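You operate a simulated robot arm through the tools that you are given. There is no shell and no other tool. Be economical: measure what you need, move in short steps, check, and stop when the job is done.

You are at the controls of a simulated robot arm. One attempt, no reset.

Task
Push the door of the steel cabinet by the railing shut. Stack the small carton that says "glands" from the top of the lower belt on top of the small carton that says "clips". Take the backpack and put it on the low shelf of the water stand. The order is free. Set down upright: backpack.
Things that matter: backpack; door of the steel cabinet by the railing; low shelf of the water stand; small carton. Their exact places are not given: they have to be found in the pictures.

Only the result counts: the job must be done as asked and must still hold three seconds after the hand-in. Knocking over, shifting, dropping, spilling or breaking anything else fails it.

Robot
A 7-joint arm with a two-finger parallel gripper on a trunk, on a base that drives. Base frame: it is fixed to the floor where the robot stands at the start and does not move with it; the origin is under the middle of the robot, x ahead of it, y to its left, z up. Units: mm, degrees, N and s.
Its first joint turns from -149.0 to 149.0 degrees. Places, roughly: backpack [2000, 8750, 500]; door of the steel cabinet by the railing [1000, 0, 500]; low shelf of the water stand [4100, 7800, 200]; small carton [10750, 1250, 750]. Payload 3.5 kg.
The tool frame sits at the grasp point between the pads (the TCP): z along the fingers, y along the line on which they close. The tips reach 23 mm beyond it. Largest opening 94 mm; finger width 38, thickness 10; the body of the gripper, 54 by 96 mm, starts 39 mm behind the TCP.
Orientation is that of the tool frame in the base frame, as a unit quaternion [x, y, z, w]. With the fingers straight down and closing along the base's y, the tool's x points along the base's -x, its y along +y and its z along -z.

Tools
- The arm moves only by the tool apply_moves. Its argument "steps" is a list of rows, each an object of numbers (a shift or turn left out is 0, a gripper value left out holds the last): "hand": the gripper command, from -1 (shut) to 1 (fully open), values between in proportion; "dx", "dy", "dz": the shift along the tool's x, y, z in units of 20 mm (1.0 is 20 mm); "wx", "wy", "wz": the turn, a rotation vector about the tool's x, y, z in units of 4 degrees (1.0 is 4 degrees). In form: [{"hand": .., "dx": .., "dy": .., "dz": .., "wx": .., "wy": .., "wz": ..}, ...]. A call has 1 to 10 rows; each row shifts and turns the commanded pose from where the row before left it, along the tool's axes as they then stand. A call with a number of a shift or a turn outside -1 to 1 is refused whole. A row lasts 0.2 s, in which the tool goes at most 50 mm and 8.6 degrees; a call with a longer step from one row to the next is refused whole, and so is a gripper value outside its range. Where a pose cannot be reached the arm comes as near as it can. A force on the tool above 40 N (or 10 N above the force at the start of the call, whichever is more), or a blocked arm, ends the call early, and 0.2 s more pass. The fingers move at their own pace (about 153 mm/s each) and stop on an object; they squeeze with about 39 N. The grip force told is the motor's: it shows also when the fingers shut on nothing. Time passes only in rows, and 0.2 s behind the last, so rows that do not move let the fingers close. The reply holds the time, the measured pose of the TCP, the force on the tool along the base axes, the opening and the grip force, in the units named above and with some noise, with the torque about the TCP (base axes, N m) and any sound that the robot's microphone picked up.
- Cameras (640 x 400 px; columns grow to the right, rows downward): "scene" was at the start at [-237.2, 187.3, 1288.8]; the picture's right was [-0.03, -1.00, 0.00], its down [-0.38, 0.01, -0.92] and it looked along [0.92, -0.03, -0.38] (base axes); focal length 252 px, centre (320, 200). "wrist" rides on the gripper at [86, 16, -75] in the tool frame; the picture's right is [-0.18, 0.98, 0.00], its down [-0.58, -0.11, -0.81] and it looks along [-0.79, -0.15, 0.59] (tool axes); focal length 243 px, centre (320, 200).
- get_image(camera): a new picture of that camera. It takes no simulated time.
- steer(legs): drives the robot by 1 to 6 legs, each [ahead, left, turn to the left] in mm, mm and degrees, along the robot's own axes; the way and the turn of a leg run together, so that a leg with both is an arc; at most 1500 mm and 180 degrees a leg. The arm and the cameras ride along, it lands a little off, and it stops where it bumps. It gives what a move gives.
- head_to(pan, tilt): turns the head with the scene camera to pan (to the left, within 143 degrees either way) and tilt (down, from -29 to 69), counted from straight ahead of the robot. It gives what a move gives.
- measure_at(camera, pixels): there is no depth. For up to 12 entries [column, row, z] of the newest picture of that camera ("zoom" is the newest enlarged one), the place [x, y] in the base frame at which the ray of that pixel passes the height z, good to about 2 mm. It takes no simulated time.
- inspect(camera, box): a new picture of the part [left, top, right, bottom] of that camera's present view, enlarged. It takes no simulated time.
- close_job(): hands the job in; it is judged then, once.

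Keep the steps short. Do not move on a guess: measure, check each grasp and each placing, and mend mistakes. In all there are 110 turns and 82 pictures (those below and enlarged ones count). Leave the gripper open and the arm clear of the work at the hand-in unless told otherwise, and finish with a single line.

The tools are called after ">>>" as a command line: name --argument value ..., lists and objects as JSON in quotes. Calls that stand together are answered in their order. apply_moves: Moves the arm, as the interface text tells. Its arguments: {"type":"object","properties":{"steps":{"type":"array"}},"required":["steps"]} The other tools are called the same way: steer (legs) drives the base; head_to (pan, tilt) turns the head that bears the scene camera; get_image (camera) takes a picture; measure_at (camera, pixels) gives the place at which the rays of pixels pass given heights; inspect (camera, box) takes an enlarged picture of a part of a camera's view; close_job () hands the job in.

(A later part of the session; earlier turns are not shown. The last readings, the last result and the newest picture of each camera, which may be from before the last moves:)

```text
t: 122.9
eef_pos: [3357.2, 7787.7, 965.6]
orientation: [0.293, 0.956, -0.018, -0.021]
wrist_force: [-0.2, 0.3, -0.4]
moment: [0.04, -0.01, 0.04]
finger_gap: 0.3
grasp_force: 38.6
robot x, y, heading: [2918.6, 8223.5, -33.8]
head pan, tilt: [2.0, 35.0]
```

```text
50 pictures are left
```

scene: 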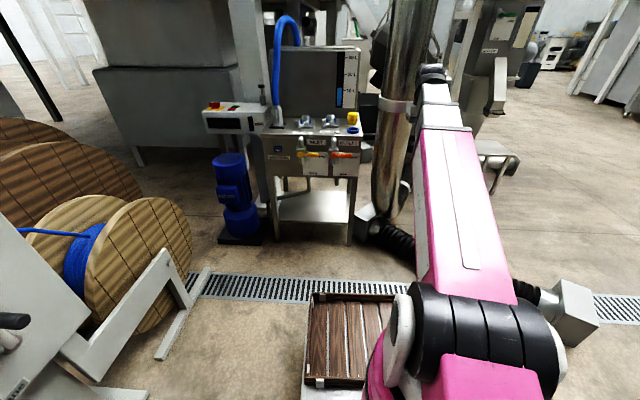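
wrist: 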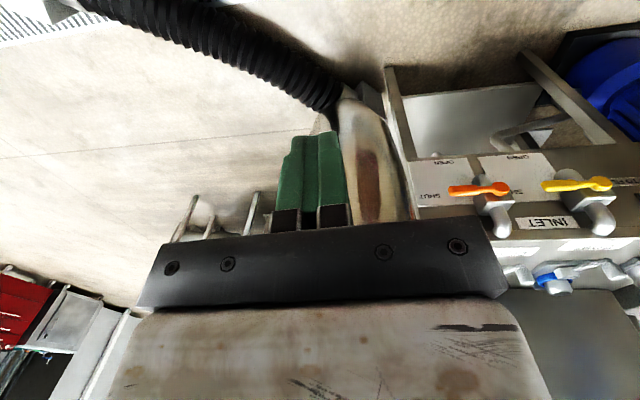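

Good view of the stand now. I'll enlarge it and measure shelf and clearance.

>>> inspect --camera "scene" --box '[195, 90, 395, 260]'

```text
2.35 times, centred on (295, 175) of scene
```

zoom: 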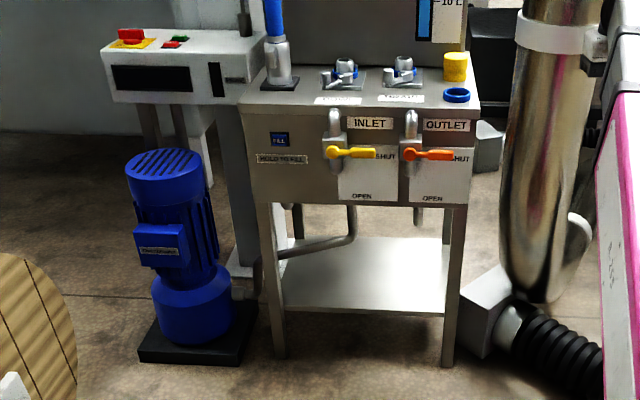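

>>> measure_at --camera "zoom" --pixels '[[279, 357, 0], [447, 363, 0], [285, 308, 150], [446, 314, 150], [300, 240, 150], [442, 238, 150], [262, 203, 500], [262, 203, 550], [466, 205, 500], [466, 205, 550], [355, 235, 450], [285, 255, 450]]'

```text
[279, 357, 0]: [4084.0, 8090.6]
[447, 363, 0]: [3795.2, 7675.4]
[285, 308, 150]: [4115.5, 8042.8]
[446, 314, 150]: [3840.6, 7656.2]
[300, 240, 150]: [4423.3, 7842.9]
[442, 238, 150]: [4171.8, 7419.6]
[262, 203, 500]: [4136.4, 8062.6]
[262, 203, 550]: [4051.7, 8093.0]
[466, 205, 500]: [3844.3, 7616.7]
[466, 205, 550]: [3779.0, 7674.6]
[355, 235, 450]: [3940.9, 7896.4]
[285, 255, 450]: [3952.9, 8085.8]
```

The low shelf is under the tabletop apron: apron bottom ≈ z 550, shelf ≈ z 150–180. That's tight for the ~380 mm bag. I'll shift left in front of the stand, lower the hand, and use the wrist camera to get the real clearance.

>>> steer --legs '[[0, 400, 0]]'

>>> apply_moves --steps '[{"dz": 1}, {"dz": 1}, {"dz": 1}, {"dz": 1}, {"dz": 1}, {"dz": 1}, {"dz": 1}, {"dz": 1}, {"dz": 1}, {"dz": 1}]'

>>> apply_moves --steps '[{"dz": 1}, {"dz": 1}, {"dz": 1}, {"dz": 1}, {"dz": 1}, {"dz": 1}, {"dz": 1}, {"dz": 1}, {"dz": 1}, {"dz": 1}]'

>>> apply_moves --steps '[{"dz": 1}, {"dz": 1}, {"dz": 1}, {"dz": 1}, {"dz": 1}]'

>>> get_image --camera "wrist"

>>> head_to --pan -5 --tilt 38

>>> inspect --camera "scene" --box '[220, 60, 420, 260]'

```text
t: 125.5
eef_pos: [3588.3, 8128.5, 966.4]
orientation: [0.296, 0.955, -0.019, -0.02]
wrist_force: [0.0, -0.5, 0.4]
moment: [-0.01, 0.01, 0.02]
finger_gap: 0.0
grasp_force: 38.6
robot x, y, heading: [3154.2, 8570.5, -34.5]
head pan, tilt: [2.0, 35.0]
```

```text
t: 127.7
eef_pos: [3578.2, 8122.5, 765.8]
orientation: [0.296, 0.955, -0.019, -0.02]
wrist_force: [0.5, -0.1, 0.5]
moment: [0.01, 0.0, 0.01]
finger_gap: 0.1
grasp_force: 38.9
robot x, y, heading: [3154.6, 8568.5, -34.3]
head pan, tilt: [2.0, 35.0]
```

```text
t: 129.9
eef_pos: [3570.0, 8118.5, 566.5]
orientation: [0.296, 0.955, -0.019, -0.02]
wrist_force: [0.2, -1.0, 0.5]
moment: [-0.02, 0.04, -0.01]
finger_gap: 0.0
grasp_force: 39.1
robot x, y, heading: [3150.8, 8569.2, -34.4]
head pan, tilt: [2.0, 35.0]
```

```text
t: 131.1
eef_pos: [3563.5, 8117.2, 467.2]
orientation: [0.296, 0.955, -0.019, -0.021]
wrist_force: [0.2, 0.1, -1.1]
moment: [-0.01, 0.0, 0.04]
finger_gap: 0.1
grasp_force: 38.9
robot x, y, heading: [3155.5, 8572.1, -34.6]
head pan, tilt: [2.0, 35.0]
```

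```text
48 pictures are left
```

wrist: 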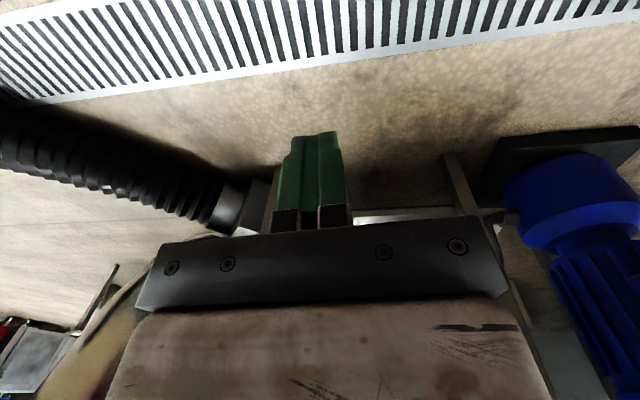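

```text
t: 131.7
eef_pos: [3563.2, 8116.1, 467.8]
orientation: [0.297, 0.955, -0.019, -0.02]
wrist_force: [-0.7, 0.3, -0.5]
moment: [-0.04, 0.0, 0.02]
finger_gap: 0.1
grasp_force: 39.2
robot x, y, heading: [3149.7, 8572.8, -34.6]
head pan, tilt: [-5.0, 38.0]
```

```text
2.00 times, centred on (320, 160) of scene
```

zoom: 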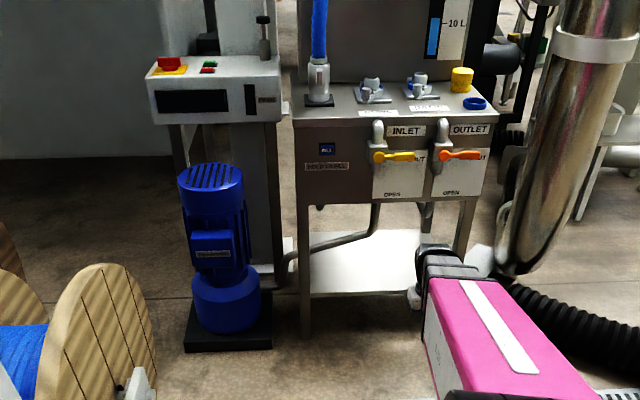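

The gripper hides the shelf in this view, so I'll tilt the hand up 36° to bring the stand into the clear part of the wrist picture.

>>> apply_moves --steps '[{"wy": -1}, {"wy": -1}, {"wy": -1}, {"wy": -1}, {"wy": -1}, {"wy": -1}, {"wy": -1}, {"wy": -1}, {"wy": -1}]'

>>> get_image --camera "wrist"

```text
t: 133.7
eef_pos: [3563.3, 8116.6, 466.3]
orientation: [0.276, 0.914, -0.11, 0.276]
wrist_force: [0.7, -0.2, 0.8]
moment: [-0.01, 0.0, 0.01]
finger_gap: 0.0
grasp_force: 38.9
robot x, y, heading: [3150.7, 8571.5, -34.5]
head pan, tilt: [-5.0, 38.0]
```

```text
46 pictures are left
```

wrist: 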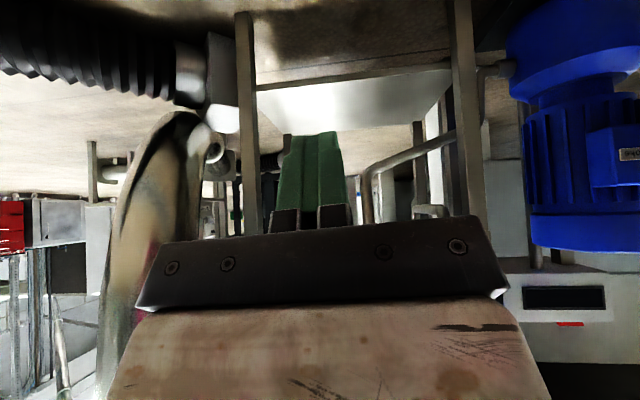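

>>> measure_at --camera "wrist" --pixels '[[257, 86, 140], [257, 86, 180], [450, 66, 140], [450, 66, 180], [287, 133, 140], [287, 133, 180], [438, 124, 140], [438, 124, 180], [242, 14, 0], [455, 2, 0], [368, 185, 400], [452, 135, 400]]'

>>> inspect --camera "wrist" --box '[220, 0, 520, 220]'

```text
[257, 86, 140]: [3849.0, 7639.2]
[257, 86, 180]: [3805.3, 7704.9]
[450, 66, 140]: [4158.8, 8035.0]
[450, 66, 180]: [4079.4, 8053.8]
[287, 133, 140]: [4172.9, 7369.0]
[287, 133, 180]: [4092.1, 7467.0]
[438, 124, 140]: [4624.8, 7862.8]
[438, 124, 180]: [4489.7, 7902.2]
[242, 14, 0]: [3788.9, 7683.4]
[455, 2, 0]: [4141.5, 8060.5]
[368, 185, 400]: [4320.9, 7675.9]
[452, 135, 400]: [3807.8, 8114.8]
```

```text
1.82 times, centred on (370, 110) of wrist
```

zoom: 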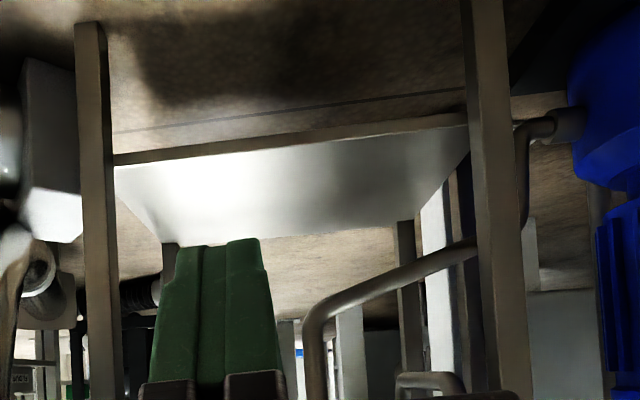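

>>> inspect --camera "scene" --box '[295, 120, 415, 240]'

```text
3.33 times, centred on (355, 180) of scene
```

zoom: 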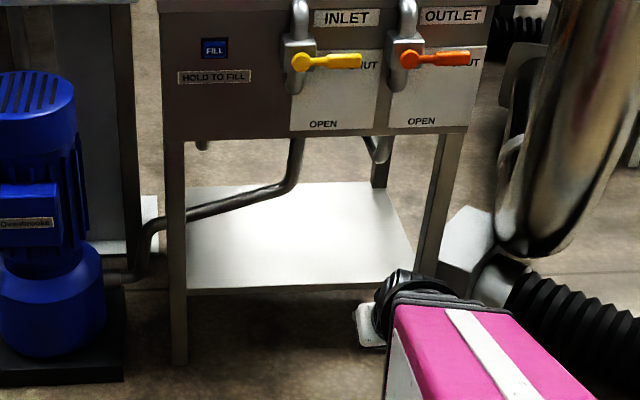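

>>> measure_at --camera "zoom" --pixels '[[285, 188, 400], [285, 188, 430], [285, 188, 460], [192, 212, 400], [192, 212, 440], [165, 143, 550], [466, 133, 550], [190, 291, 150], [190, 291, 180], [412, 257, 180], [180, 362, 0], [380, 155, 500]]'

>>> measure_at --camera "wrist" --pixels '[[366, 178, 400], [366, 178, 430], [366, 178, 460], [452, 136, 400], [452, 136, 440], [420, 147, 400], [420, 147, 430], [392, 160, 430]]'

```text
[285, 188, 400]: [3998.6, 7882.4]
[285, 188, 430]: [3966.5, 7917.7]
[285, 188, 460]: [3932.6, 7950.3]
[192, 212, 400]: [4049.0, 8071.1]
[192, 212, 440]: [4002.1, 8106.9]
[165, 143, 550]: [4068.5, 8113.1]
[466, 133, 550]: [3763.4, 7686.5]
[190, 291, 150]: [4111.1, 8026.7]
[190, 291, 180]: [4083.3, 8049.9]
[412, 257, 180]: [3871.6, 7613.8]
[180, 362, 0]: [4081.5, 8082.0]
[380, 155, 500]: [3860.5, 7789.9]
```

```text
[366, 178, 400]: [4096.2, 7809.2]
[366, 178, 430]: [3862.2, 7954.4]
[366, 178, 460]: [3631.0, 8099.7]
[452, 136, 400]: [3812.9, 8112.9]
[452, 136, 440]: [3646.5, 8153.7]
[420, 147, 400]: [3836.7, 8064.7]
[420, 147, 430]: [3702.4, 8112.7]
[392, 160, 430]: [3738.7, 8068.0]
```

Triangulated: shelf ≈ z 177, apron bottom ≈ z 550, and a pump pipe crosses the left half of the opening. The bag's exact size decides how it goes in, so I'll raise the hand, drive back to the crate and measure the bag up close.

>>> apply_moves --steps '[{"wy": 1, "dz": -1}, {"wy": 1, "dz": -1}, {"wy": 1, "dz": -1}, {"wy": 1, "dz": -1}, {"wy": 1, "dz": -1}, {"wy": 1, "dz": -1}, {"wy": 1, "dz": -1}, {"wy": 1, "dz": -1}, {"wy": 1, "dz": -1}, {"dz": -1}]'

>>> apply_moves --steps '[{"dz": -1}, {"dz": -1}, {"dz": -1}, {"dz": -1}, {"dz": -1}, {"dz": -1}, {"dz": -1}, {"dz": -1}, {"dz": -1}, {"dz": -1}]'

>>> apply_moves --steps '[{"dz": -1, "hand": 1}, {"dz": -1}, {"dz": -1}, {"dz": -1}, {"dz": -1}]'

>>> steer --legs '[[0, -600, 0], [0, 0, 85.5], [-450, 300, 0], [-350, 0, 0], [0, 640, 0]]'

>>> head_to --pan 5 --tilt 35

>>> get_image --camera "scene"

>>> get_image --camera "wrist"

```text
t: 135.9
eef_pos: [3524.2, 8154.0, 652.0]
orientation: [0.296, 0.955, -0.019, -0.02]
wrist_force: [-0.5, -0.4, 0.1]
moment: [0.01, -0.02, 0.01]
finger_gap: 0.0
grasp_force: 39.5
robot x, y, heading: [3159.7, 8568.5, -34.3]
head pan, tilt: [-5.0, 38.0]
```

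```text
t: 138.1
eef_pos: [3533.3, 8160.6, 855.3]
orientation: [0.296, 0.955, -0.019, -0.02]
wrist_force: [-0.4, 0.2, -0.5]
moment: [-0.02, 0.01, 0.03]
finger_gap: 0.0
grasp_force: 39.2
robot x, y, heading: [3153.0, 8569.2, -34.3]
head pan, tilt: [-5.0, 38.0]
```

```text
t: 139.3
eef_pos: [3536.4, 8162.2, 953.6]
orientation: [0.296, 0.955, -0.019, -0.021]
wrist_force: [0.0, -0.1, -0.7]
moment: [0.0, 0.03, 0.01]
finger_gap: 94.1
grasp_force: 0.0
robot x, y, heading: [3153.4, 8572.1, -34.5]
head pan, tilt: [-5.0, 38.0]
```

```text
t: 154.2
eef_pos: [2020.3, 8393.1, 953.9]
orientation: [-0.434, 0.9, -0.028, -0.002]
wrist_force: [0.3, -0.3, -0.9]
moment: [0.02, 0.01, 0.02]
finger_gap: 94.1
grasp_force: 0.1
robot x, y, heading: [1588.1, 8039.0, 51.7]
head pan, tilt: [-5.0, 38.0]
```

```text
t: 154.9
eef_pos: [2020.1, 8392.4, 953.3]
orientation: [-0.434, 0.9, -0.028, -0.003]
wrist_force: [0.2, -0.1, 0.2]
moment: [0.02, -0.01, 0.01]
finger_gap: 94.2
grasp_force: 0.0
robot x, y, heading: [1586.9, 8035.9, 51.6]
head pan, tilt: [5.0, 35.0]
```

```text
43 pictures are left
```

scene: 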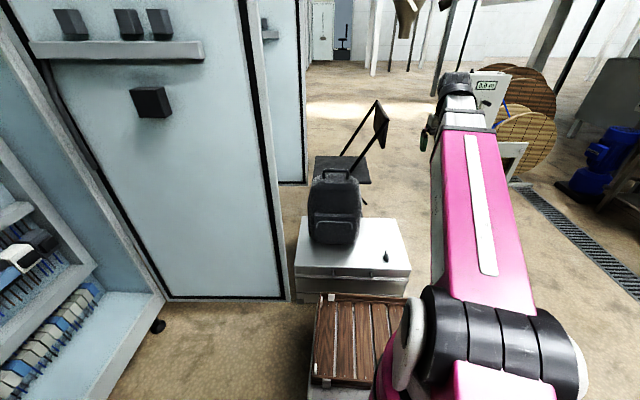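

```text
42 pictures are left
```

wrist: 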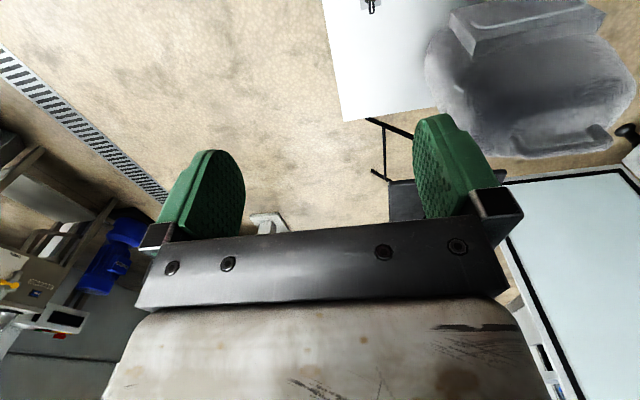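

>>> inspect --camera "scene" --box '[280, 150, 420, 310]'

>>> inspect --camera "wrist" --box '[400, 0, 640, 180]'

```text
2.50 times, centred on (350, 230) of scene
```

zoom: 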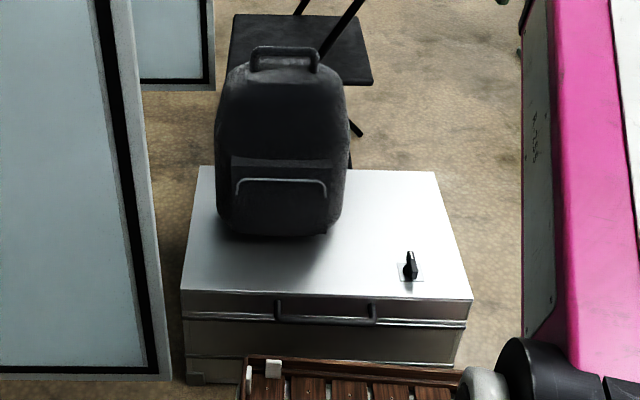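

```text
2.22 times, centred on (520, 90) of wrist
```

zoom: 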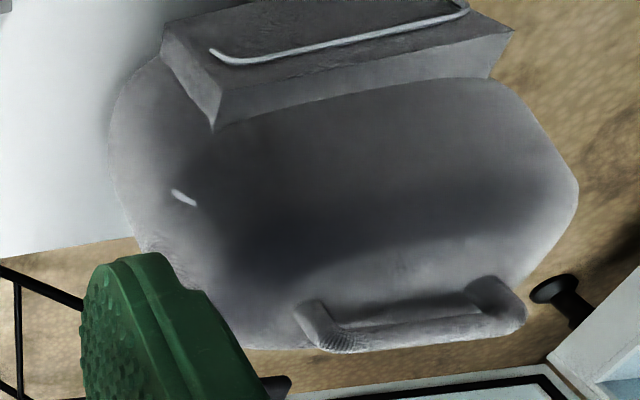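

>>> measure_at --camera "scene" --pixels '[[335.6, 170, 640], [335.6, 170, 660], [335.6, 170, 680], [335.6, 170, 700], [312, 243, 305], [352, 244, 305], [295, 267, 305], [411, 269, 305], [335, 245, 305]]'

>>> measure_at --camera "wrist" --pixels '[[565, 151, 640], [565, 151, 660], [565, 151, 680], [565, 151, 700], [520, 151, 670], [610, 146, 670], [520, 30, 500], [470, 45, 450], [344, 120, 305], [322, 0, 305]]'

```text
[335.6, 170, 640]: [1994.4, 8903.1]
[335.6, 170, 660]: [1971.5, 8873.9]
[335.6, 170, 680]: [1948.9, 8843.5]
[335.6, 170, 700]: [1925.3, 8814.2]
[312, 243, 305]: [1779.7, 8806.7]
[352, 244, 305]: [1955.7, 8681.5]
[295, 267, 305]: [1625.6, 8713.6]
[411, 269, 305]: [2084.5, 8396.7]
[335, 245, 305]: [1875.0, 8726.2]
```

```text
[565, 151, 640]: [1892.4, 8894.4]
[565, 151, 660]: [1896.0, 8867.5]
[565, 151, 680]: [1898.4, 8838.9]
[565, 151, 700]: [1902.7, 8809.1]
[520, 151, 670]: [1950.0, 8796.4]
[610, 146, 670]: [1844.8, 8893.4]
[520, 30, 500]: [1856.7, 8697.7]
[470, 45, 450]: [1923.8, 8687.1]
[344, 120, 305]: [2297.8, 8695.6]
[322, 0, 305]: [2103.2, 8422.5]
```

The handle sits at the bag's rear edge, its top at about (1905,8787,717), so the bag is ~410 mm tall. That's too tall to go under the front apron, so it will have to enter from a side with open height. First the grasp: I'll bring the hand to a 40° tilted pre-grasp in front of the handle, fingers partly open.

>>> apply_moves --steps '[{"hand": 0.0, "dx": -0.69, "dy": 1, "wx": -0.68, "wz": 1}, {"dx": -0.69, "dy": 1}, {"dx": -0.69, "dy": 1}, {"dx": -0.69, "dy": 1}, {"dx": -0.69, "dy": 1}, {"dx": -0.69, "dy": 1}, {"dx": -0.69, "dy": 1}, {"dx": -0.69, "dy": 1}, {"dx": -0.69, "dy": 1}, {"dx": -0.69, "dy": 1}]'

>>> apply_moves --steps '[{"wy": -1, "dy": 0.7}, {"wy": -1, "dy": 0.7}, {"wy": -1, "dy": 0.7}, {"wy": -1, "dy": 0.7}, {"wy": -1, "dy": 0.7}, {"wy": -1, "dy": 0.7}, {"wy": -1, "dy": 0.7}, {"wy": -1, "dy": 0.7}, {"wy": -1, "dy": 0.7}, {"wy": -1, "dy": 0.7}]'

>>> apply_moves --steps '[{"wy": -1}, {"wy": -1}, {"wy": -0.5}]'

>>> get_image --camera "wrist"

>>> get_image --camera "scene"

```text
t: 157.1
eef_pos: [1965.2, 8629.9, 948.8]
orientation: [-0.402, 0.915, -0.007, -0.011]
wrist_force: [0.4, -0.1, -0.4]
moment: [0.01, -0.02, 0.04]
finger_gap: 47.0
grasp_force: 0.1
robot x, y, heading: [1587.2, 8034.5, 51.5]
head pan, tilt: [5.0, 35.0]
```

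```text
t: 159.3
eef_pos: [1862.8, 8722.8, 949.6]
orientation: [-0.38, 0.864, 0.131, 0.303]
wrist_force: [-0.7, 0.8, -0.2]
moment: [-0.01, -0.02, 0.0]
finger_gap: 46.9
grasp_force: 0.1
robot x, y, heading: [1585.5, 8035.1, 51.5]
head pan, tilt: [5.0, 35.0]
```

```text
t: 160.1
eef_pos: [1860.5, 8723.5, 947.5]
orientation: [-0.367, 0.834, 0.164, 0.378]
wrist_force: [0.4, 0.8, -0.1]
moment: [-0.01, -0.02, 0.02]
finger_gap: 47.0
grasp_force: 0.0
robot x, y, heading: [1586.1, 8035.1, 51.6]
head pan, tilt: [5.0, 35.0]
```

```text
39 pictures are left
```

wrist: 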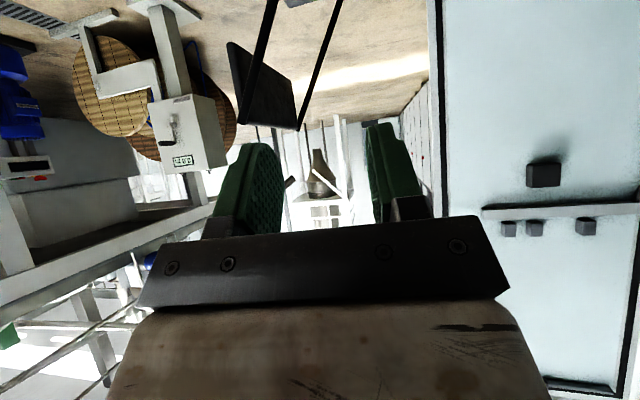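

```text
38 pictures are left
```

scene: 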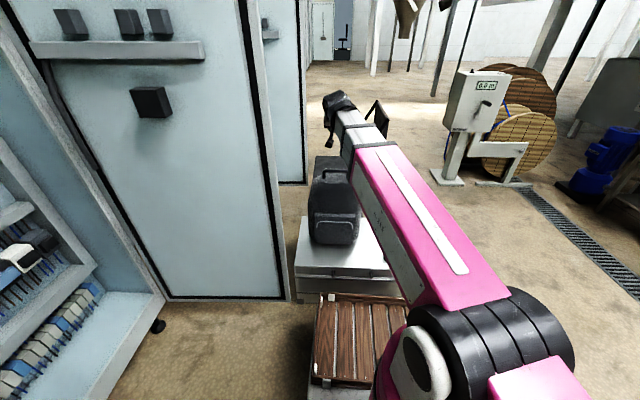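

The fingers close sideways in this pose, but they need to close across the bar. I'll roll the hand 90° about its own axis, with the camera towards the open right side.

>>> apply_moves --steps '[{"wz": -1}, {"wz": -1}, {"wz": -1}, {"wz": -1}, {"wz": -1}, {"wz": -1}, {"wz": -1}, {"wz": -1}, {"wz": -1}, {"wz": -1}]'

>>> apply_moves --steps '[{"wz": -1}, {"wz": -1}, {"wz": -1}, {"wz": -1}, {"wz": -1}, {"wz": -1}, {"wz": -1}, {"wz": -1}, {"wz": -1}, {"wz": -1}]'

>>> apply_moves --steps '[{"wz": -1}, {"wz": -1}, {"wz": -0.5}]'

>>> get_image --camera "wrist"

```text
t: 162.3
eef_pos: [1862.8, 8723.7, 948.2]
orientation: [-0.631, 0.658, 0.026, 0.41]
wrist_force: [0.3, -0.2, 0.0]
moment: [0.01, 0.0, -0.04]
finger_gap: 46.9
grasp_force: 0.0
robot x, y, heading: [1581.8, 8037.5, 51.9]
head pan, tilt: [5.0, 35.0]
```

```text
t: 164.5
eef_pos: [1861.5, 8723.7, 947.2]
orientation: [0.818, -0.402, 0.117, -0.393]
wrist_force: [0.0, -0.2, -0.7]
moment: [0.01, 0.0, 0.01]
finger_gap: 46.9
grasp_force: 0.1
robot x, y, heading: [1584.3, 8036.7, 51.6]
head pan, tilt: [5.0, 35.0]
```

```text
t: 165.3
eef_pos: [1860.7, 8724.2, 947.3]
orientation: [0.85, -0.329, 0.151, -0.381]
wrist_force: [-0.1, -1.3, -0.6]
moment: [-0.01, -0.01, 0.0]
finger_gap: 47.0
grasp_force: 0.0
robot x, y, heading: [1584.3, 8037.7, 51.5]
head pan, tilt: [5.0, 35.0]
```

```text
37 pictures are left
```

wrist: 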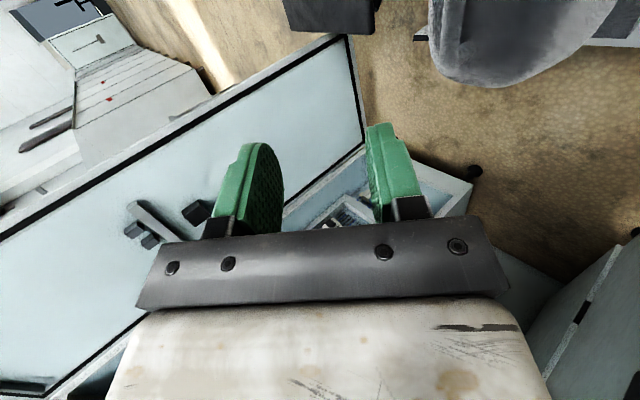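

>>> apply_moves --steps '[{"dy": 0.747, "dz": 0.661}, {"dy": 0.747, "dz": 0.661}, {"dy": 0.747, "dz": 0.661}, {"dy": 0.747, "dz": 0.661}, {"dy": 0.747, "dz": 0.661}, {"dy": 0.747, "dz": 0.661}, {"dy": 0.747, "dz": 0.661}, {"dy": 0.747, "dz": 0.661}]'

>>> get_image --camera "wrist"

>>> inspect --camera "scene" --box '[280, 90, 400, 260]'

```text
t: 167.1
eef_pos: [1861.1, 8721.5, 788.0]
orientation: [0.85, -0.33, 0.15, -0.382]
wrist_force: [0.5, 0.0, -0.1]
moment: [-0.01, 0.03, 0.02]
finger_gap: 47.1
grasp_force: 0.0
robot x, y, heading: [1585.0, 8038.6, 51.5]
head pan, tilt: [5.0, 35.0]
```

```text
36 pictures are left
```

wrist: 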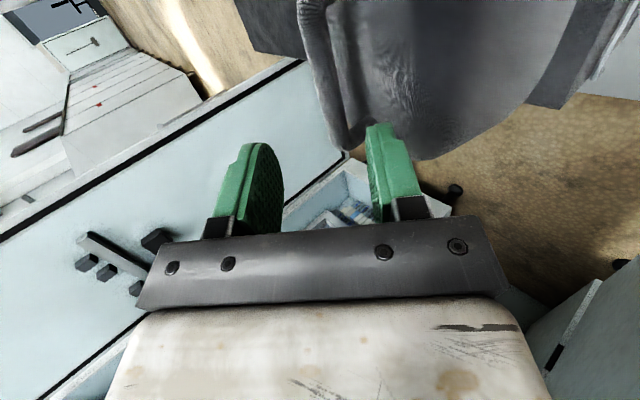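

```text
2.35 times, centred on (340, 175) of scene
```

zoom: 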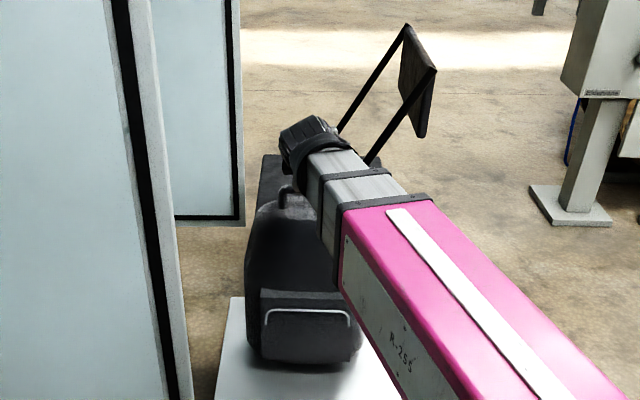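

>>> inspect --camera "wrist" --box '[200, 0, 480, 240]'

>>> measure_at --camera "wrist" --pixels '[[308, 15, 708], [338, 130, 708], [308, 15, 720], [338, 130, 720], [300, 40, 717], [325, 100, 717]]'

```text
1.67 times, centred on (340, 120) of wrist
```

zoom: 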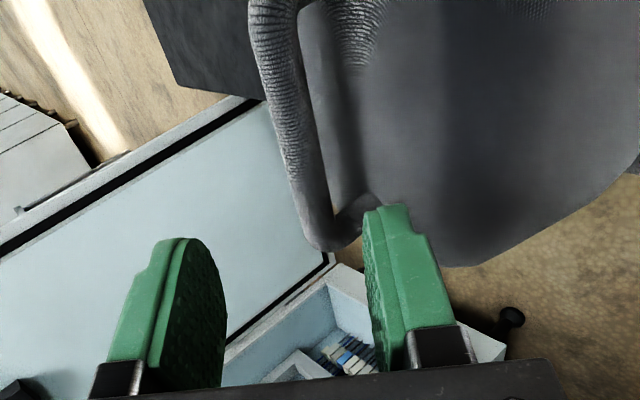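

```text
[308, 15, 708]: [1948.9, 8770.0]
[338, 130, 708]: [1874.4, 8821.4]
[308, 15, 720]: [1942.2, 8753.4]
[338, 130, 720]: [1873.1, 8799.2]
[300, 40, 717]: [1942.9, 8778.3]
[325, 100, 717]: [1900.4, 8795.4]
```

The bar centre comes out at about (1910,8793,708), which needs -12 in tool x, +3 in y and 117 along z. I'll set the opening to 40 mm and go in, stopping a bit short to check.

>>> apply_moves --steps '[{"hand": -0.15, "dx": -0.6, "dy": 0.15, "dz": 0.8}, {"dz": 0.8}, {"dz": 0.8}, {"dz": 0.8}, {"dz": 0.6}]'

>>> inspect --camera "wrist" --box '[200, 0, 480, 240]'

```text
t: 168.3
eef_pos: [1888.0, 8771.1, 734.9]
orientation: [0.85, -0.33, 0.15, -0.382]
wrist_force: [-0.1, -0.5, -0.4]
moment: [0.02, 0.01, -0.02]
finger_gap: 40.1
grasp_force: 0.1
robot x, y, heading: [1583.9, 8038.0, 51.8]
head pan, tilt: [5.0, 35.0]
```

```text
1.67 times, centred on (340, 120) of wrist
```

zoom: 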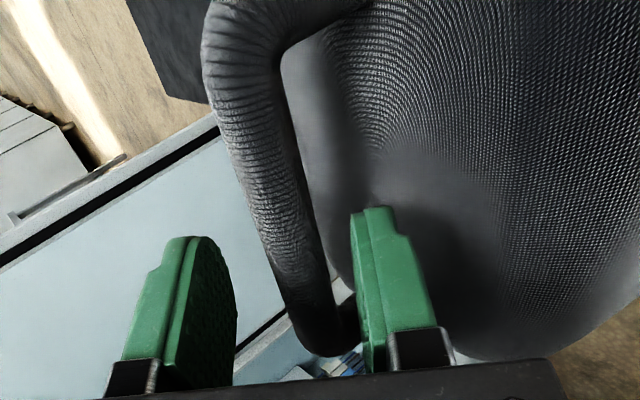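

>>> apply_moves --steps '[{"dz": 0.6}, {"dz": 0.6}, {"dz": 0.5}]'

>>> inspect --camera "wrist" --box '[200, 0, 480, 240]'

```text
t: 169.1
eef_pos: [1904.1, 8790.7, 714.0]
orientation: [0.849, -0.329, 0.15, -0.385]
wrist_force: [-6.5, -4.6, 23.7]
moment: [-0.15, 0.3, -0.02]
finger_gap: 34.1
grasp_force: 0.1
robot x, y, heading: [1587.2, 8036.0, 51.6]
head pan, tilt: [5.0, 35.0]
```

```text
1.67 times, centred on (340, 120) of wrist
```

zoom: 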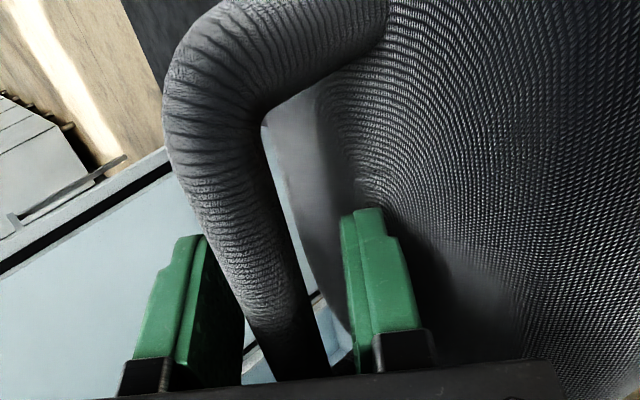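

The bar is between the pads, but the lower tip presses the bag's top (23 N). I'll back off 6 mm and close.

>>> apply_moves --steps '[{"dz": -0.35}, {"hand": -1}, {}, {}, {}]'

>>> inspect --camera "wrist" --box '[200, 0, 480, 240]'

```text
t: 170.3
eef_pos: [1903.2, 8788.0, 716.7]
orientation: [0.85, -0.33, 0.151, -0.382]
wrist_force: [2.1, -1.6, -0.1]
moment: [-0.89, -1.49, 0.1]
finger_gap: 18.5
grasp_force: 38.7
robot x, y, heading: [1584.9, 8036.7, 51.7]
head pan, tilt: [5.0, 35.0]
```

```text
1.67 times, centred on (340, 120) of wrist
```

zoom: 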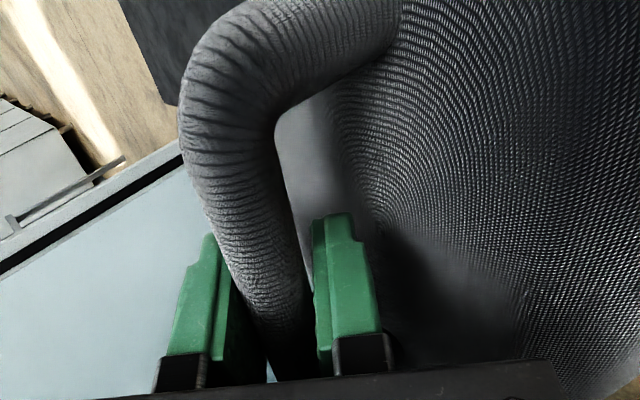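

The handle is gripped with 18.5 mm between the pads. I'll lift straight up and check.

>>> apply_moves --steps '[{"dy": -0.374, "dz": -0.33}, {"dy": -0.374, "dz": -0.33}, {"dy": -0.374, "dz": -0.33}, {"dy": -0.374, "dz": -0.33}, {"dy": -0.747, "dz": -0.661}, {"dy": -0.747, "dz": -0.661}, {"dy": -0.747, "dz": -0.661}, {"dy": -0.747, "dz": -0.661}]'

>>> get_image --camera "scene"

```text
t: 172.1
eef_pos: [1902.9, 8787.0, 834.8]
orientation: [0.85, -0.33, 0.151, -0.382]
wrist_force: [0.5, 0.1, -15.5]
moment: [0.0, -0.14, 0.02]
finger_gap: 17.6
grasp_force: 39.2
robot x, y, heading: [1583.3, 8037.1, 51.5]
head pan, tilt: [5.0, 35.0]
```

```text
30 pictures are left
```

scene: 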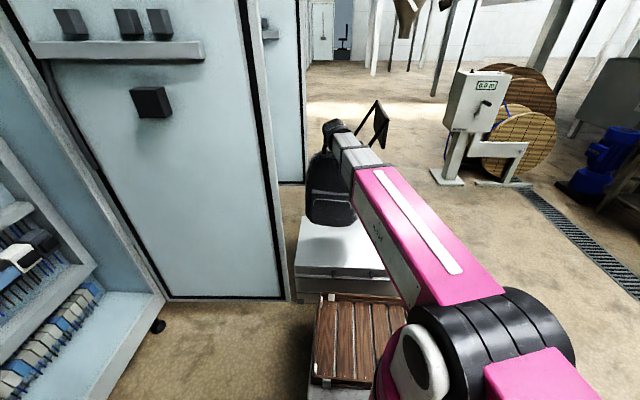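

The bag is held freely at 15.5 N and hangs well. I'll back off the crate and drive around the floor box to look at the right side of the stand.

>>> steer --legs '[[-400, 0, 0], [-270, -1300, 0]]'

>>> head_to --pan -28 --tilt 20

>>> get_image --camera "scene"

```text
t: 180.7
eef_pos: [2484.7, 7454.8, 836.9]
orientation: [0.845, -0.343, 0.155, -0.38]
wrist_force: [-0.3, 0.6, -15.3]
moment: [0.0, -0.12, 0.03]
finger_gap: 17.5
grasp_force: 38.9
robot x, y, heading: [2139.1, 6715.2, 50.0]
head pan, tilt: [5.0, 35.0]
```

```text
t: 181.6
eef_pos: [2486.4, 7454.4, 837.3]
orientation: [0.845, -0.343, 0.156, -0.379]
wrist_force: [0.5, -0.8, -15.4]
moment: [0.0, -0.12, 0.0]
finger_gap: 17.7
grasp_force: 39.1
robot x, y, heading: [2145.3, 6718.9, 49.5]
head pan, tilt: [-28.0, 20.0]
```

```text
29 pictures are left
```

scene: 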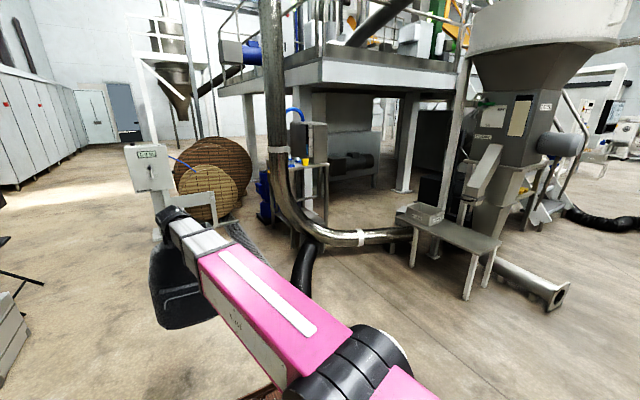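

>>> inspect --camera "scene" --box '[230, 90, 450, 290]'

```text
2.00 times, centred on (340, 190) of scene
```

zoom: 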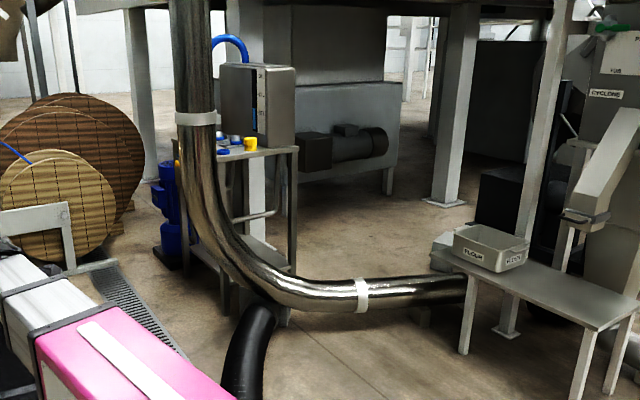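

>>> measure_at --camera "zoom" --pixels '[[362, 310, 100], [362, 278, 250], [362, 278, 350], [465, 275, 250], [465, 275, 350], [297, 148, 790], [218, 160, 790], [290, 270, 175], [290, 325, 0], [258, 216, 450], [448, 203, 0], [245, 318, 150]]'

```text
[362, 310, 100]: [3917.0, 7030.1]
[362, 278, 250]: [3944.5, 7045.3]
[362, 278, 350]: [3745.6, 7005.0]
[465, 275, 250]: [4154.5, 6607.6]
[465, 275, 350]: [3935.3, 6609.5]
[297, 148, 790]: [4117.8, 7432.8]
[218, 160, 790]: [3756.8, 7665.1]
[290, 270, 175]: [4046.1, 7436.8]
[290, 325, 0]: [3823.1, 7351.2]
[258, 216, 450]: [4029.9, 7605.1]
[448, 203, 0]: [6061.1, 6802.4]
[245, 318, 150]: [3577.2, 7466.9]
```

>>> measure_at --camera "zoom" --pixels '[[280, 330, 50], [268, 370, 50], [262, 395, 50], [222, 395, 50], [465, 352, 0], [578, 398, 0], [505, 335, 0], [195, 120, 800]]'

>>> head_to --pan -25 --tilt 40

>>> get_image --camera "scene"

```text
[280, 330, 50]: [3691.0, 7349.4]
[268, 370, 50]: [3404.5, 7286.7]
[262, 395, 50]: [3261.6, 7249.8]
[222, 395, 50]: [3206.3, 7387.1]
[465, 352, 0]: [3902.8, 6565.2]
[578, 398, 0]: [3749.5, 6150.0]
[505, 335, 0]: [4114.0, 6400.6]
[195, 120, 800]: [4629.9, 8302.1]
```

```text
t: 182.5
eef_pos: [2487.0, 7455.5, 836.6]
orientation: [0.845, -0.343, 0.157, -0.38]
wrist_force: [0.1, -0.4, -15.8]
moment: [-0.02, -0.12, -0.02]
finger_gap: 17.5
grasp_force: 39.3
robot x, y, heading: [2144.1, 6718.0, 49.8]
head pan, tilt: [-25.0, 40.0]
```

```text
27 pictures are left
```

scene: 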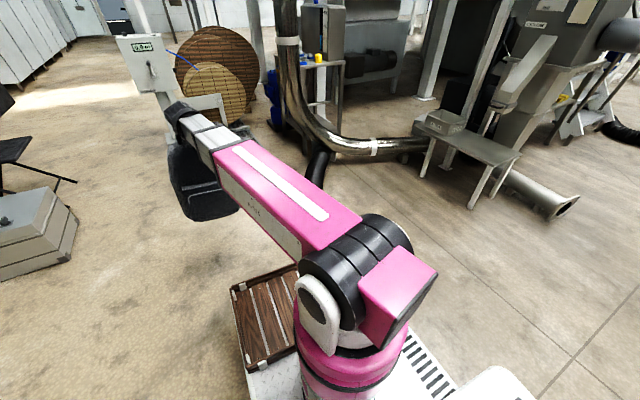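

The low pipe's top is only ≈ z 260 and the stand's right side looks open up to the tabletop. I'll raise the bag, turn to face that side, and approach along the clear floor south of the black hose.

>>> apply_moves --steps '[{"dy": -0.747, "dz": -0.661}, {"dy": -0.747, "dz": -0.661}, {"dy": -0.747, "dz": -0.661}, {"dy": -0.747, "dz": -0.661}]'

>>> steer --legs '[[0, 0, -22], [900, -400, 0]]'

>>> head_to --pan 18 --tilt 32

>>> get_image --camera "scene"

```text
t: 183.5
eef_pos: [2486.3, 7455.9, 917.7]
orientation: [0.845, -0.344, 0.157, -0.379]
wrist_force: [0.5, -0.9, -16.0]
moment: [-0.04, -0.08, -0.02]
finger_gap: 17.8
grasp_force: 39.3
robot x, y, heading: [2146.6, 6715.6, 49.8]
head pan, tilt: [-25.0, 40.0]
```

```text
t: 186.9
eef_pos: [2997.2, 7289.8, 915.9]
orientation: [0.77, -0.491, 0.225, -0.34]
wrist_force: [-0.4, -0.3, -15.9]
moment: [-0.18, 0.17, -0.02]
finger_gap: 17.7
grasp_force: 39.1
robot x, y, heading: [2414.9, 6726.5, 28.5]
head pan, tilt: [-25.0, 40.0]
stopped in leg 2: the robot was blocked; the commanded pose is now the measured one
```

```text
t: 188.0
eef_pos: [2999.7, 7290.9, 917.4]
orientation: [0.769, -0.491, 0.224, -0.343]
wrist_force: [-0.3, 0.7, -15.4]
moment: [-0.15, 0.02, 0.0]
finger_gap: 17.8
grasp_force: 38.9
robot x, y, heading: [2413.4, 6724.3, 28.5]
head pan, tilt: [18.0, 32.0]
```

```text
26 pictures are left
```

scene: 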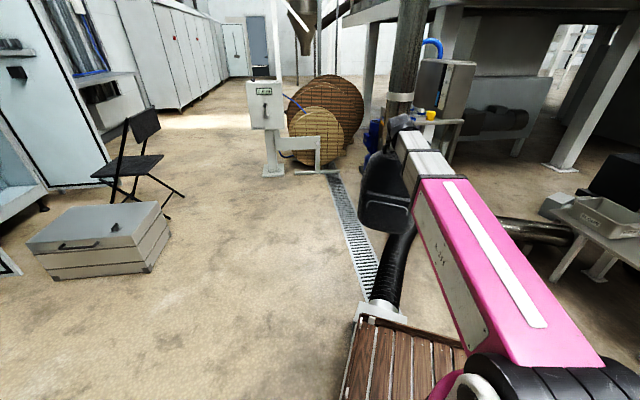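

The base front bumped the floor box, so the base extends about 480 mm ahead. I'll slide right, pass south of the box and hose, then look again.

>>> steer --legs '[[-40, -250, 0], [830, -150, 0]]'

>>> head_to --pan 22 --tilt 38

>>> inspect --camera "scene" --box '[120, 0, 520, 400]'

```text
t: 193.9
eef_pos: [3889.3, 7313.6, 916.2]
orientation: [0.768, -0.493, 0.225, -0.342]
wrist_force: [0.3, 0.5, -15.5]
moment: [-0.11, 0.0, 0.0]
finger_gap: 17.7
grasp_force: 39.1
robot x, y, heading: [3305.7, 6749.9, 28.8]
head pan, tilt: [18.0, 32.0]
```

```text
t: 194.6
eef_pos: [3888.3, 7314.4, 916.2]
orientation: [0.768, -0.492, 0.225, -0.342]
wrist_force: [-0.1, 0.0, -16.1]
moment: [-0.04, 0.0, 0.02]
finger_gap: 17.2
grasp_force: 39.0
robot x, y, heading: [3299.8, 6751.3, 28.6]
head pan, tilt: [22.0, 38.0]
```

```text
1.00 times, centred on (320, 200) of scene (not enlarged: the box is as wide or as high as the picture)
```

zoom: 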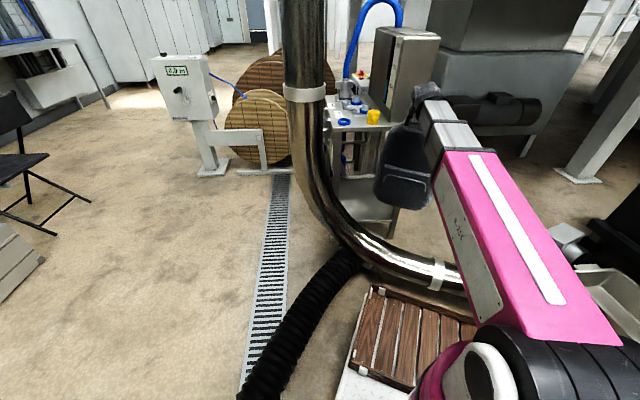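

>>> inspect --camera "scene" --box '[310, 90, 450, 250]'

>>> get_image --camera "wrist"

```text
2.50 times, centred on (380, 170) of scene
```

zoom: 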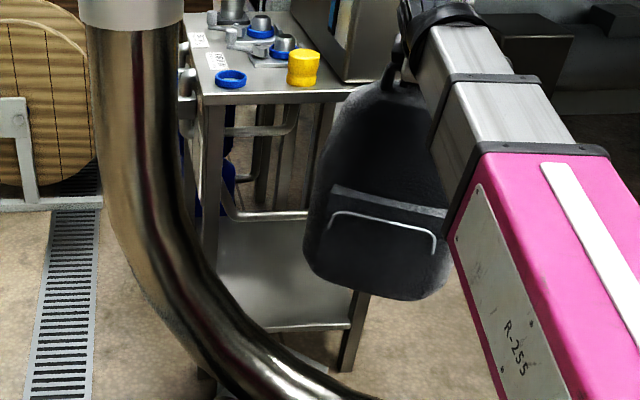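

```text
23 pictures are left
```

wrist: 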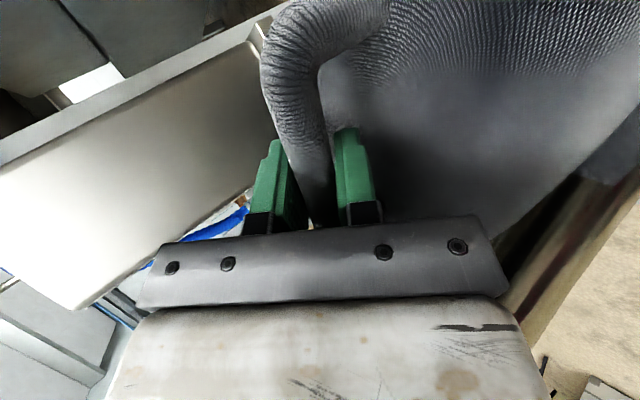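

>>> measure_at --camera "zoom" --pixels '[[234, 213, 350], [234, 213, 450], [300, 214, 350], [300, 214, 450], [230, 132, 450], [230, 132, 600], [288, 128, 450], [288, 128, 600], [222, 95, 790], [205, 97, 790], [346, 85, 790], [348, 328, 177]]'

```text
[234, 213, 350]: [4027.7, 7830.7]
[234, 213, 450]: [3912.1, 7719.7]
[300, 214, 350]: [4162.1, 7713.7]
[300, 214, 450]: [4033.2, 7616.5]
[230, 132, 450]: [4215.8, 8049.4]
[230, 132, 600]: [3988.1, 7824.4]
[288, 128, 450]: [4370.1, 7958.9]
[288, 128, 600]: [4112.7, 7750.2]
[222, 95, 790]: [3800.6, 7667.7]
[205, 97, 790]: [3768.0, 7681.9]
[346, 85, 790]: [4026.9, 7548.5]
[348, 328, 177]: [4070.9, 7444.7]
```

>>> measure_at --camera "zoom" --pixels '[[380, 296, 480], [380, 296, 500], [380, 296, 520], [380, 296, 540], [380, 296, 560], [310, 270, 520], [440, 298, 520]]'

```text
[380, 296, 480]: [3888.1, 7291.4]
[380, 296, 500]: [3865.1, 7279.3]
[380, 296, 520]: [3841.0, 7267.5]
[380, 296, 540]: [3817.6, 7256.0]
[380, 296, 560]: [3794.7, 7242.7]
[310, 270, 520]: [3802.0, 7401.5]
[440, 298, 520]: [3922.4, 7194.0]
```

>>> measure_at --camera "scene" --pixels '[[525, 157, 0], [580, 180, 0], [575, 240, 0], [460, 140, 0], [440, 215, 0]]'

>>> head_to --pan -5 --tilt 22

>>> get_image --camera "scene"

```text
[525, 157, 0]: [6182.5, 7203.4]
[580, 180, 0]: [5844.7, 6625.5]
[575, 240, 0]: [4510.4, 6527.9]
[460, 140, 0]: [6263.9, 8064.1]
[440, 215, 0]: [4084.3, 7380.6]
```

```text
t: 195.5
eef_pos: [3887.9, 7313.8, 915.8]
orientation: [0.768, -0.493, 0.225, -0.342]
wrist_force: [0.8, -0.3, -16.1]
moment: [-0.08, 0.02, 0.0]
finger_gap: 17.8
grasp_force: 39.0
robot x, y, heading: [3305.8, 6748.8, 28.4]
head pan, tilt: [-5.0, 22.0]
```

```text
22 pictures are left
```

scene: 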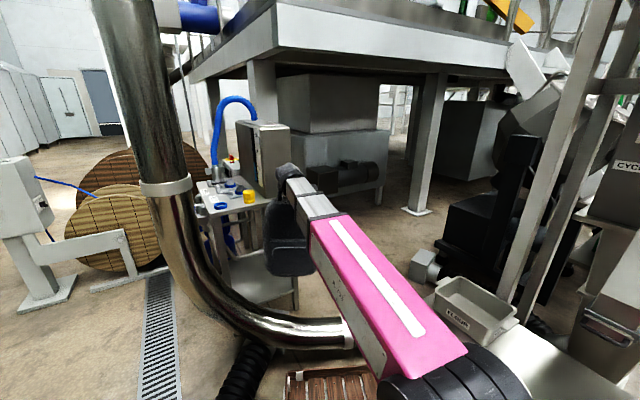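

The bag can't go in from the front (apron) or the right side (an outlet pipe at z≈450 crosses there). The rear of the stand has no apron and open floor behind it. I'll back out and go round the north side of the cable reels, heading along the direction of travel with the arm in front.

>>> steer --legs '[[-860, 120, 0], [-300, 330, 0], [0, 0, 45], [800, 0, 0], [500, -500, 0]]'

>>> head_to --pan 0 --tilt 22

>>> get_image --camera "scene"

```text
t: 209.9
eef_pos: [2548.2, 8251.6, 914.1]
orientation: [0.893, -0.193, 0.089, -0.396]
wrist_force: [-0.8, 0.4, -15.8]
moment: [-0.16, 0.0, 0.0]
finger_gap: 18.0
grasp_force: 39.3
robot x, y, heading: [2476.8, 7443.5, 69.4]
head pan, tilt: [-5.0, 22.0]
stopped in leg 5: the robot was blocked; the commanded pose is now the measured one
```

```text
t: 210.6
eef_pos: [2549.1, 8253.9, 914.9]
orientation: [0.892, -0.193, 0.09, -0.398]
wrist_force: [-0.4, -0.1, -16.2]
moment: [-0.16, -0.04, -0.01]
finger_gap: 17.7
grasp_force: 39.2
robot x, y, heading: [2480.2, 7444.3, 69.7]
head pan, tilt: [0.0, 22.0]
```

```text
21 pictures are left
```

scene: 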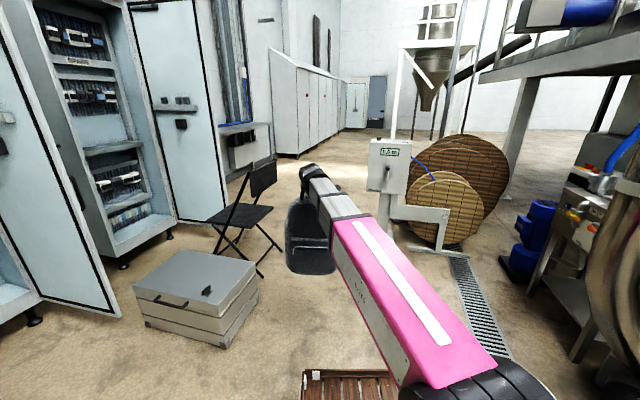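

>>> measure_at --camera "scene" --pixels '[[262, 277, 0], [282, 248, 0], [380, 262, 0], [420, 258, 0], [440, 243, 0], [470, 222, 0], [480, 232, 0], [506, 195, 0], [430, 155, 0], [258, 305, 0]]'

>>> inspect --camera "scene" --box '[340, 80, 560, 280]'

```text
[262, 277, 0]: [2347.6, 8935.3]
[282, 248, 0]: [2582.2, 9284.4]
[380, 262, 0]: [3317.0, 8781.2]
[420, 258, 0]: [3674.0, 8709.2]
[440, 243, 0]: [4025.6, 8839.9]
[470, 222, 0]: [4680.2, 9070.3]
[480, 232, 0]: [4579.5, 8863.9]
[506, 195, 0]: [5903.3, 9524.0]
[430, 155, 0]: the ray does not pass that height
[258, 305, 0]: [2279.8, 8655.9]
```

```text
2.00 times, centred on (450, 180) of scene
```

zoom: 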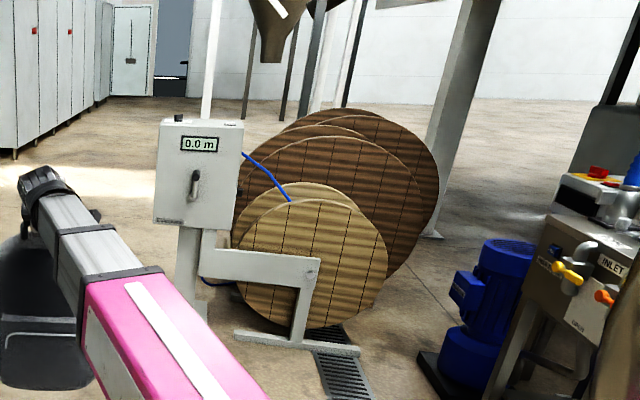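

>>> steer --legs '[[900, 80, 0], [1400, 0, 0], [0, 0, -65]]'

>>> head_to --pan -10 --tilt 25

>>> get_image --camera "scene"

```text
t: 224.8
eef_pos: [3969.9, 9907.3, 916.1]
orientation: [-0.645, 0.646, -0.291, 0.286]
wrist_force: [-0.3, 0.3, -15.7]
moment: [-0.09, 0.03, 0.01]
finger_gap: 17.5
grasp_force: 39.3
robot x, y, heading: [3202.9, 9638.3, 3.9]
head pan, tilt: [0.0, 22.0]
```

```text
t: 225.6
eef_pos: [3970.7, 9908.0, 915.3]
orientation: [0.646, -0.646, 0.291, -0.286]
wrist_force: [-0.8, 0.2, -15.6]
moment: [-0.07, 0.02, 0.03]
finger_gap: 17.8
grasp_force: 39.3
robot x, y, heading: [3202.3, 9637.8, 3.9]
head pan, tilt: [-10.0, 25.0]
```

```text
19 pictures are left
```

scene: 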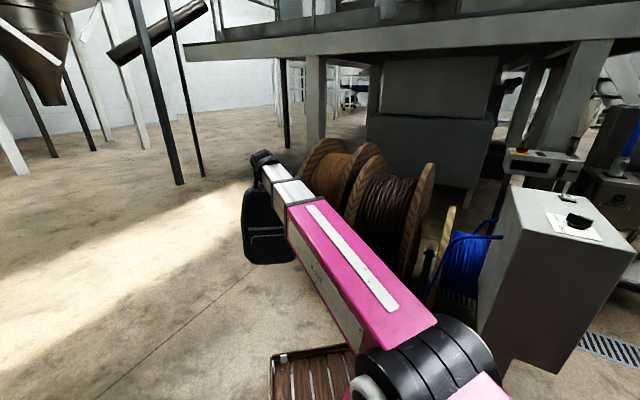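

>>> measure_at --camera "scene" --pixels '[[180, 184, 0], [203, 176, 0], [288, 148, 0], [316, 142, 0], [370, 150, 0], [465, 190, 0], [300, 185, 0], [420, 290, 0], [440, 305, 0], [470, 215, 0]]'

>>> inspect --camera "scene" --box '[270, 50, 530, 310]'

```text
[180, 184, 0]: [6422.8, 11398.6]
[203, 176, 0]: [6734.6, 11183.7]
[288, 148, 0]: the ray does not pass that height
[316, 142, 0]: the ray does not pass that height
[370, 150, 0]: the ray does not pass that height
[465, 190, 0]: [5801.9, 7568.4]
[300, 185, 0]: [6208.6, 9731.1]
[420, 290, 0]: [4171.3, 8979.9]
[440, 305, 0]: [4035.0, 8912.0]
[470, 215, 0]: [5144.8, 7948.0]
```

```text
1.54 times, centred on (400, 180) of scene
```

zoom: 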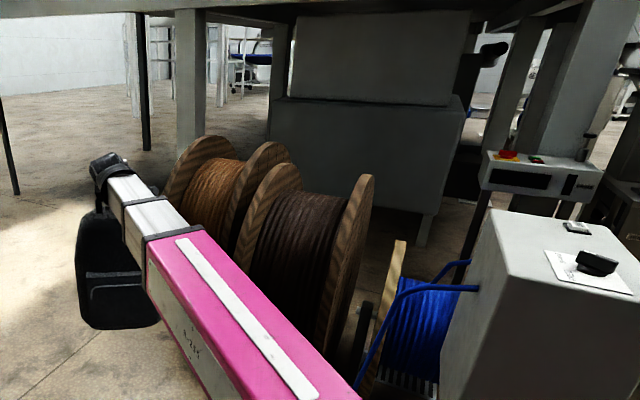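

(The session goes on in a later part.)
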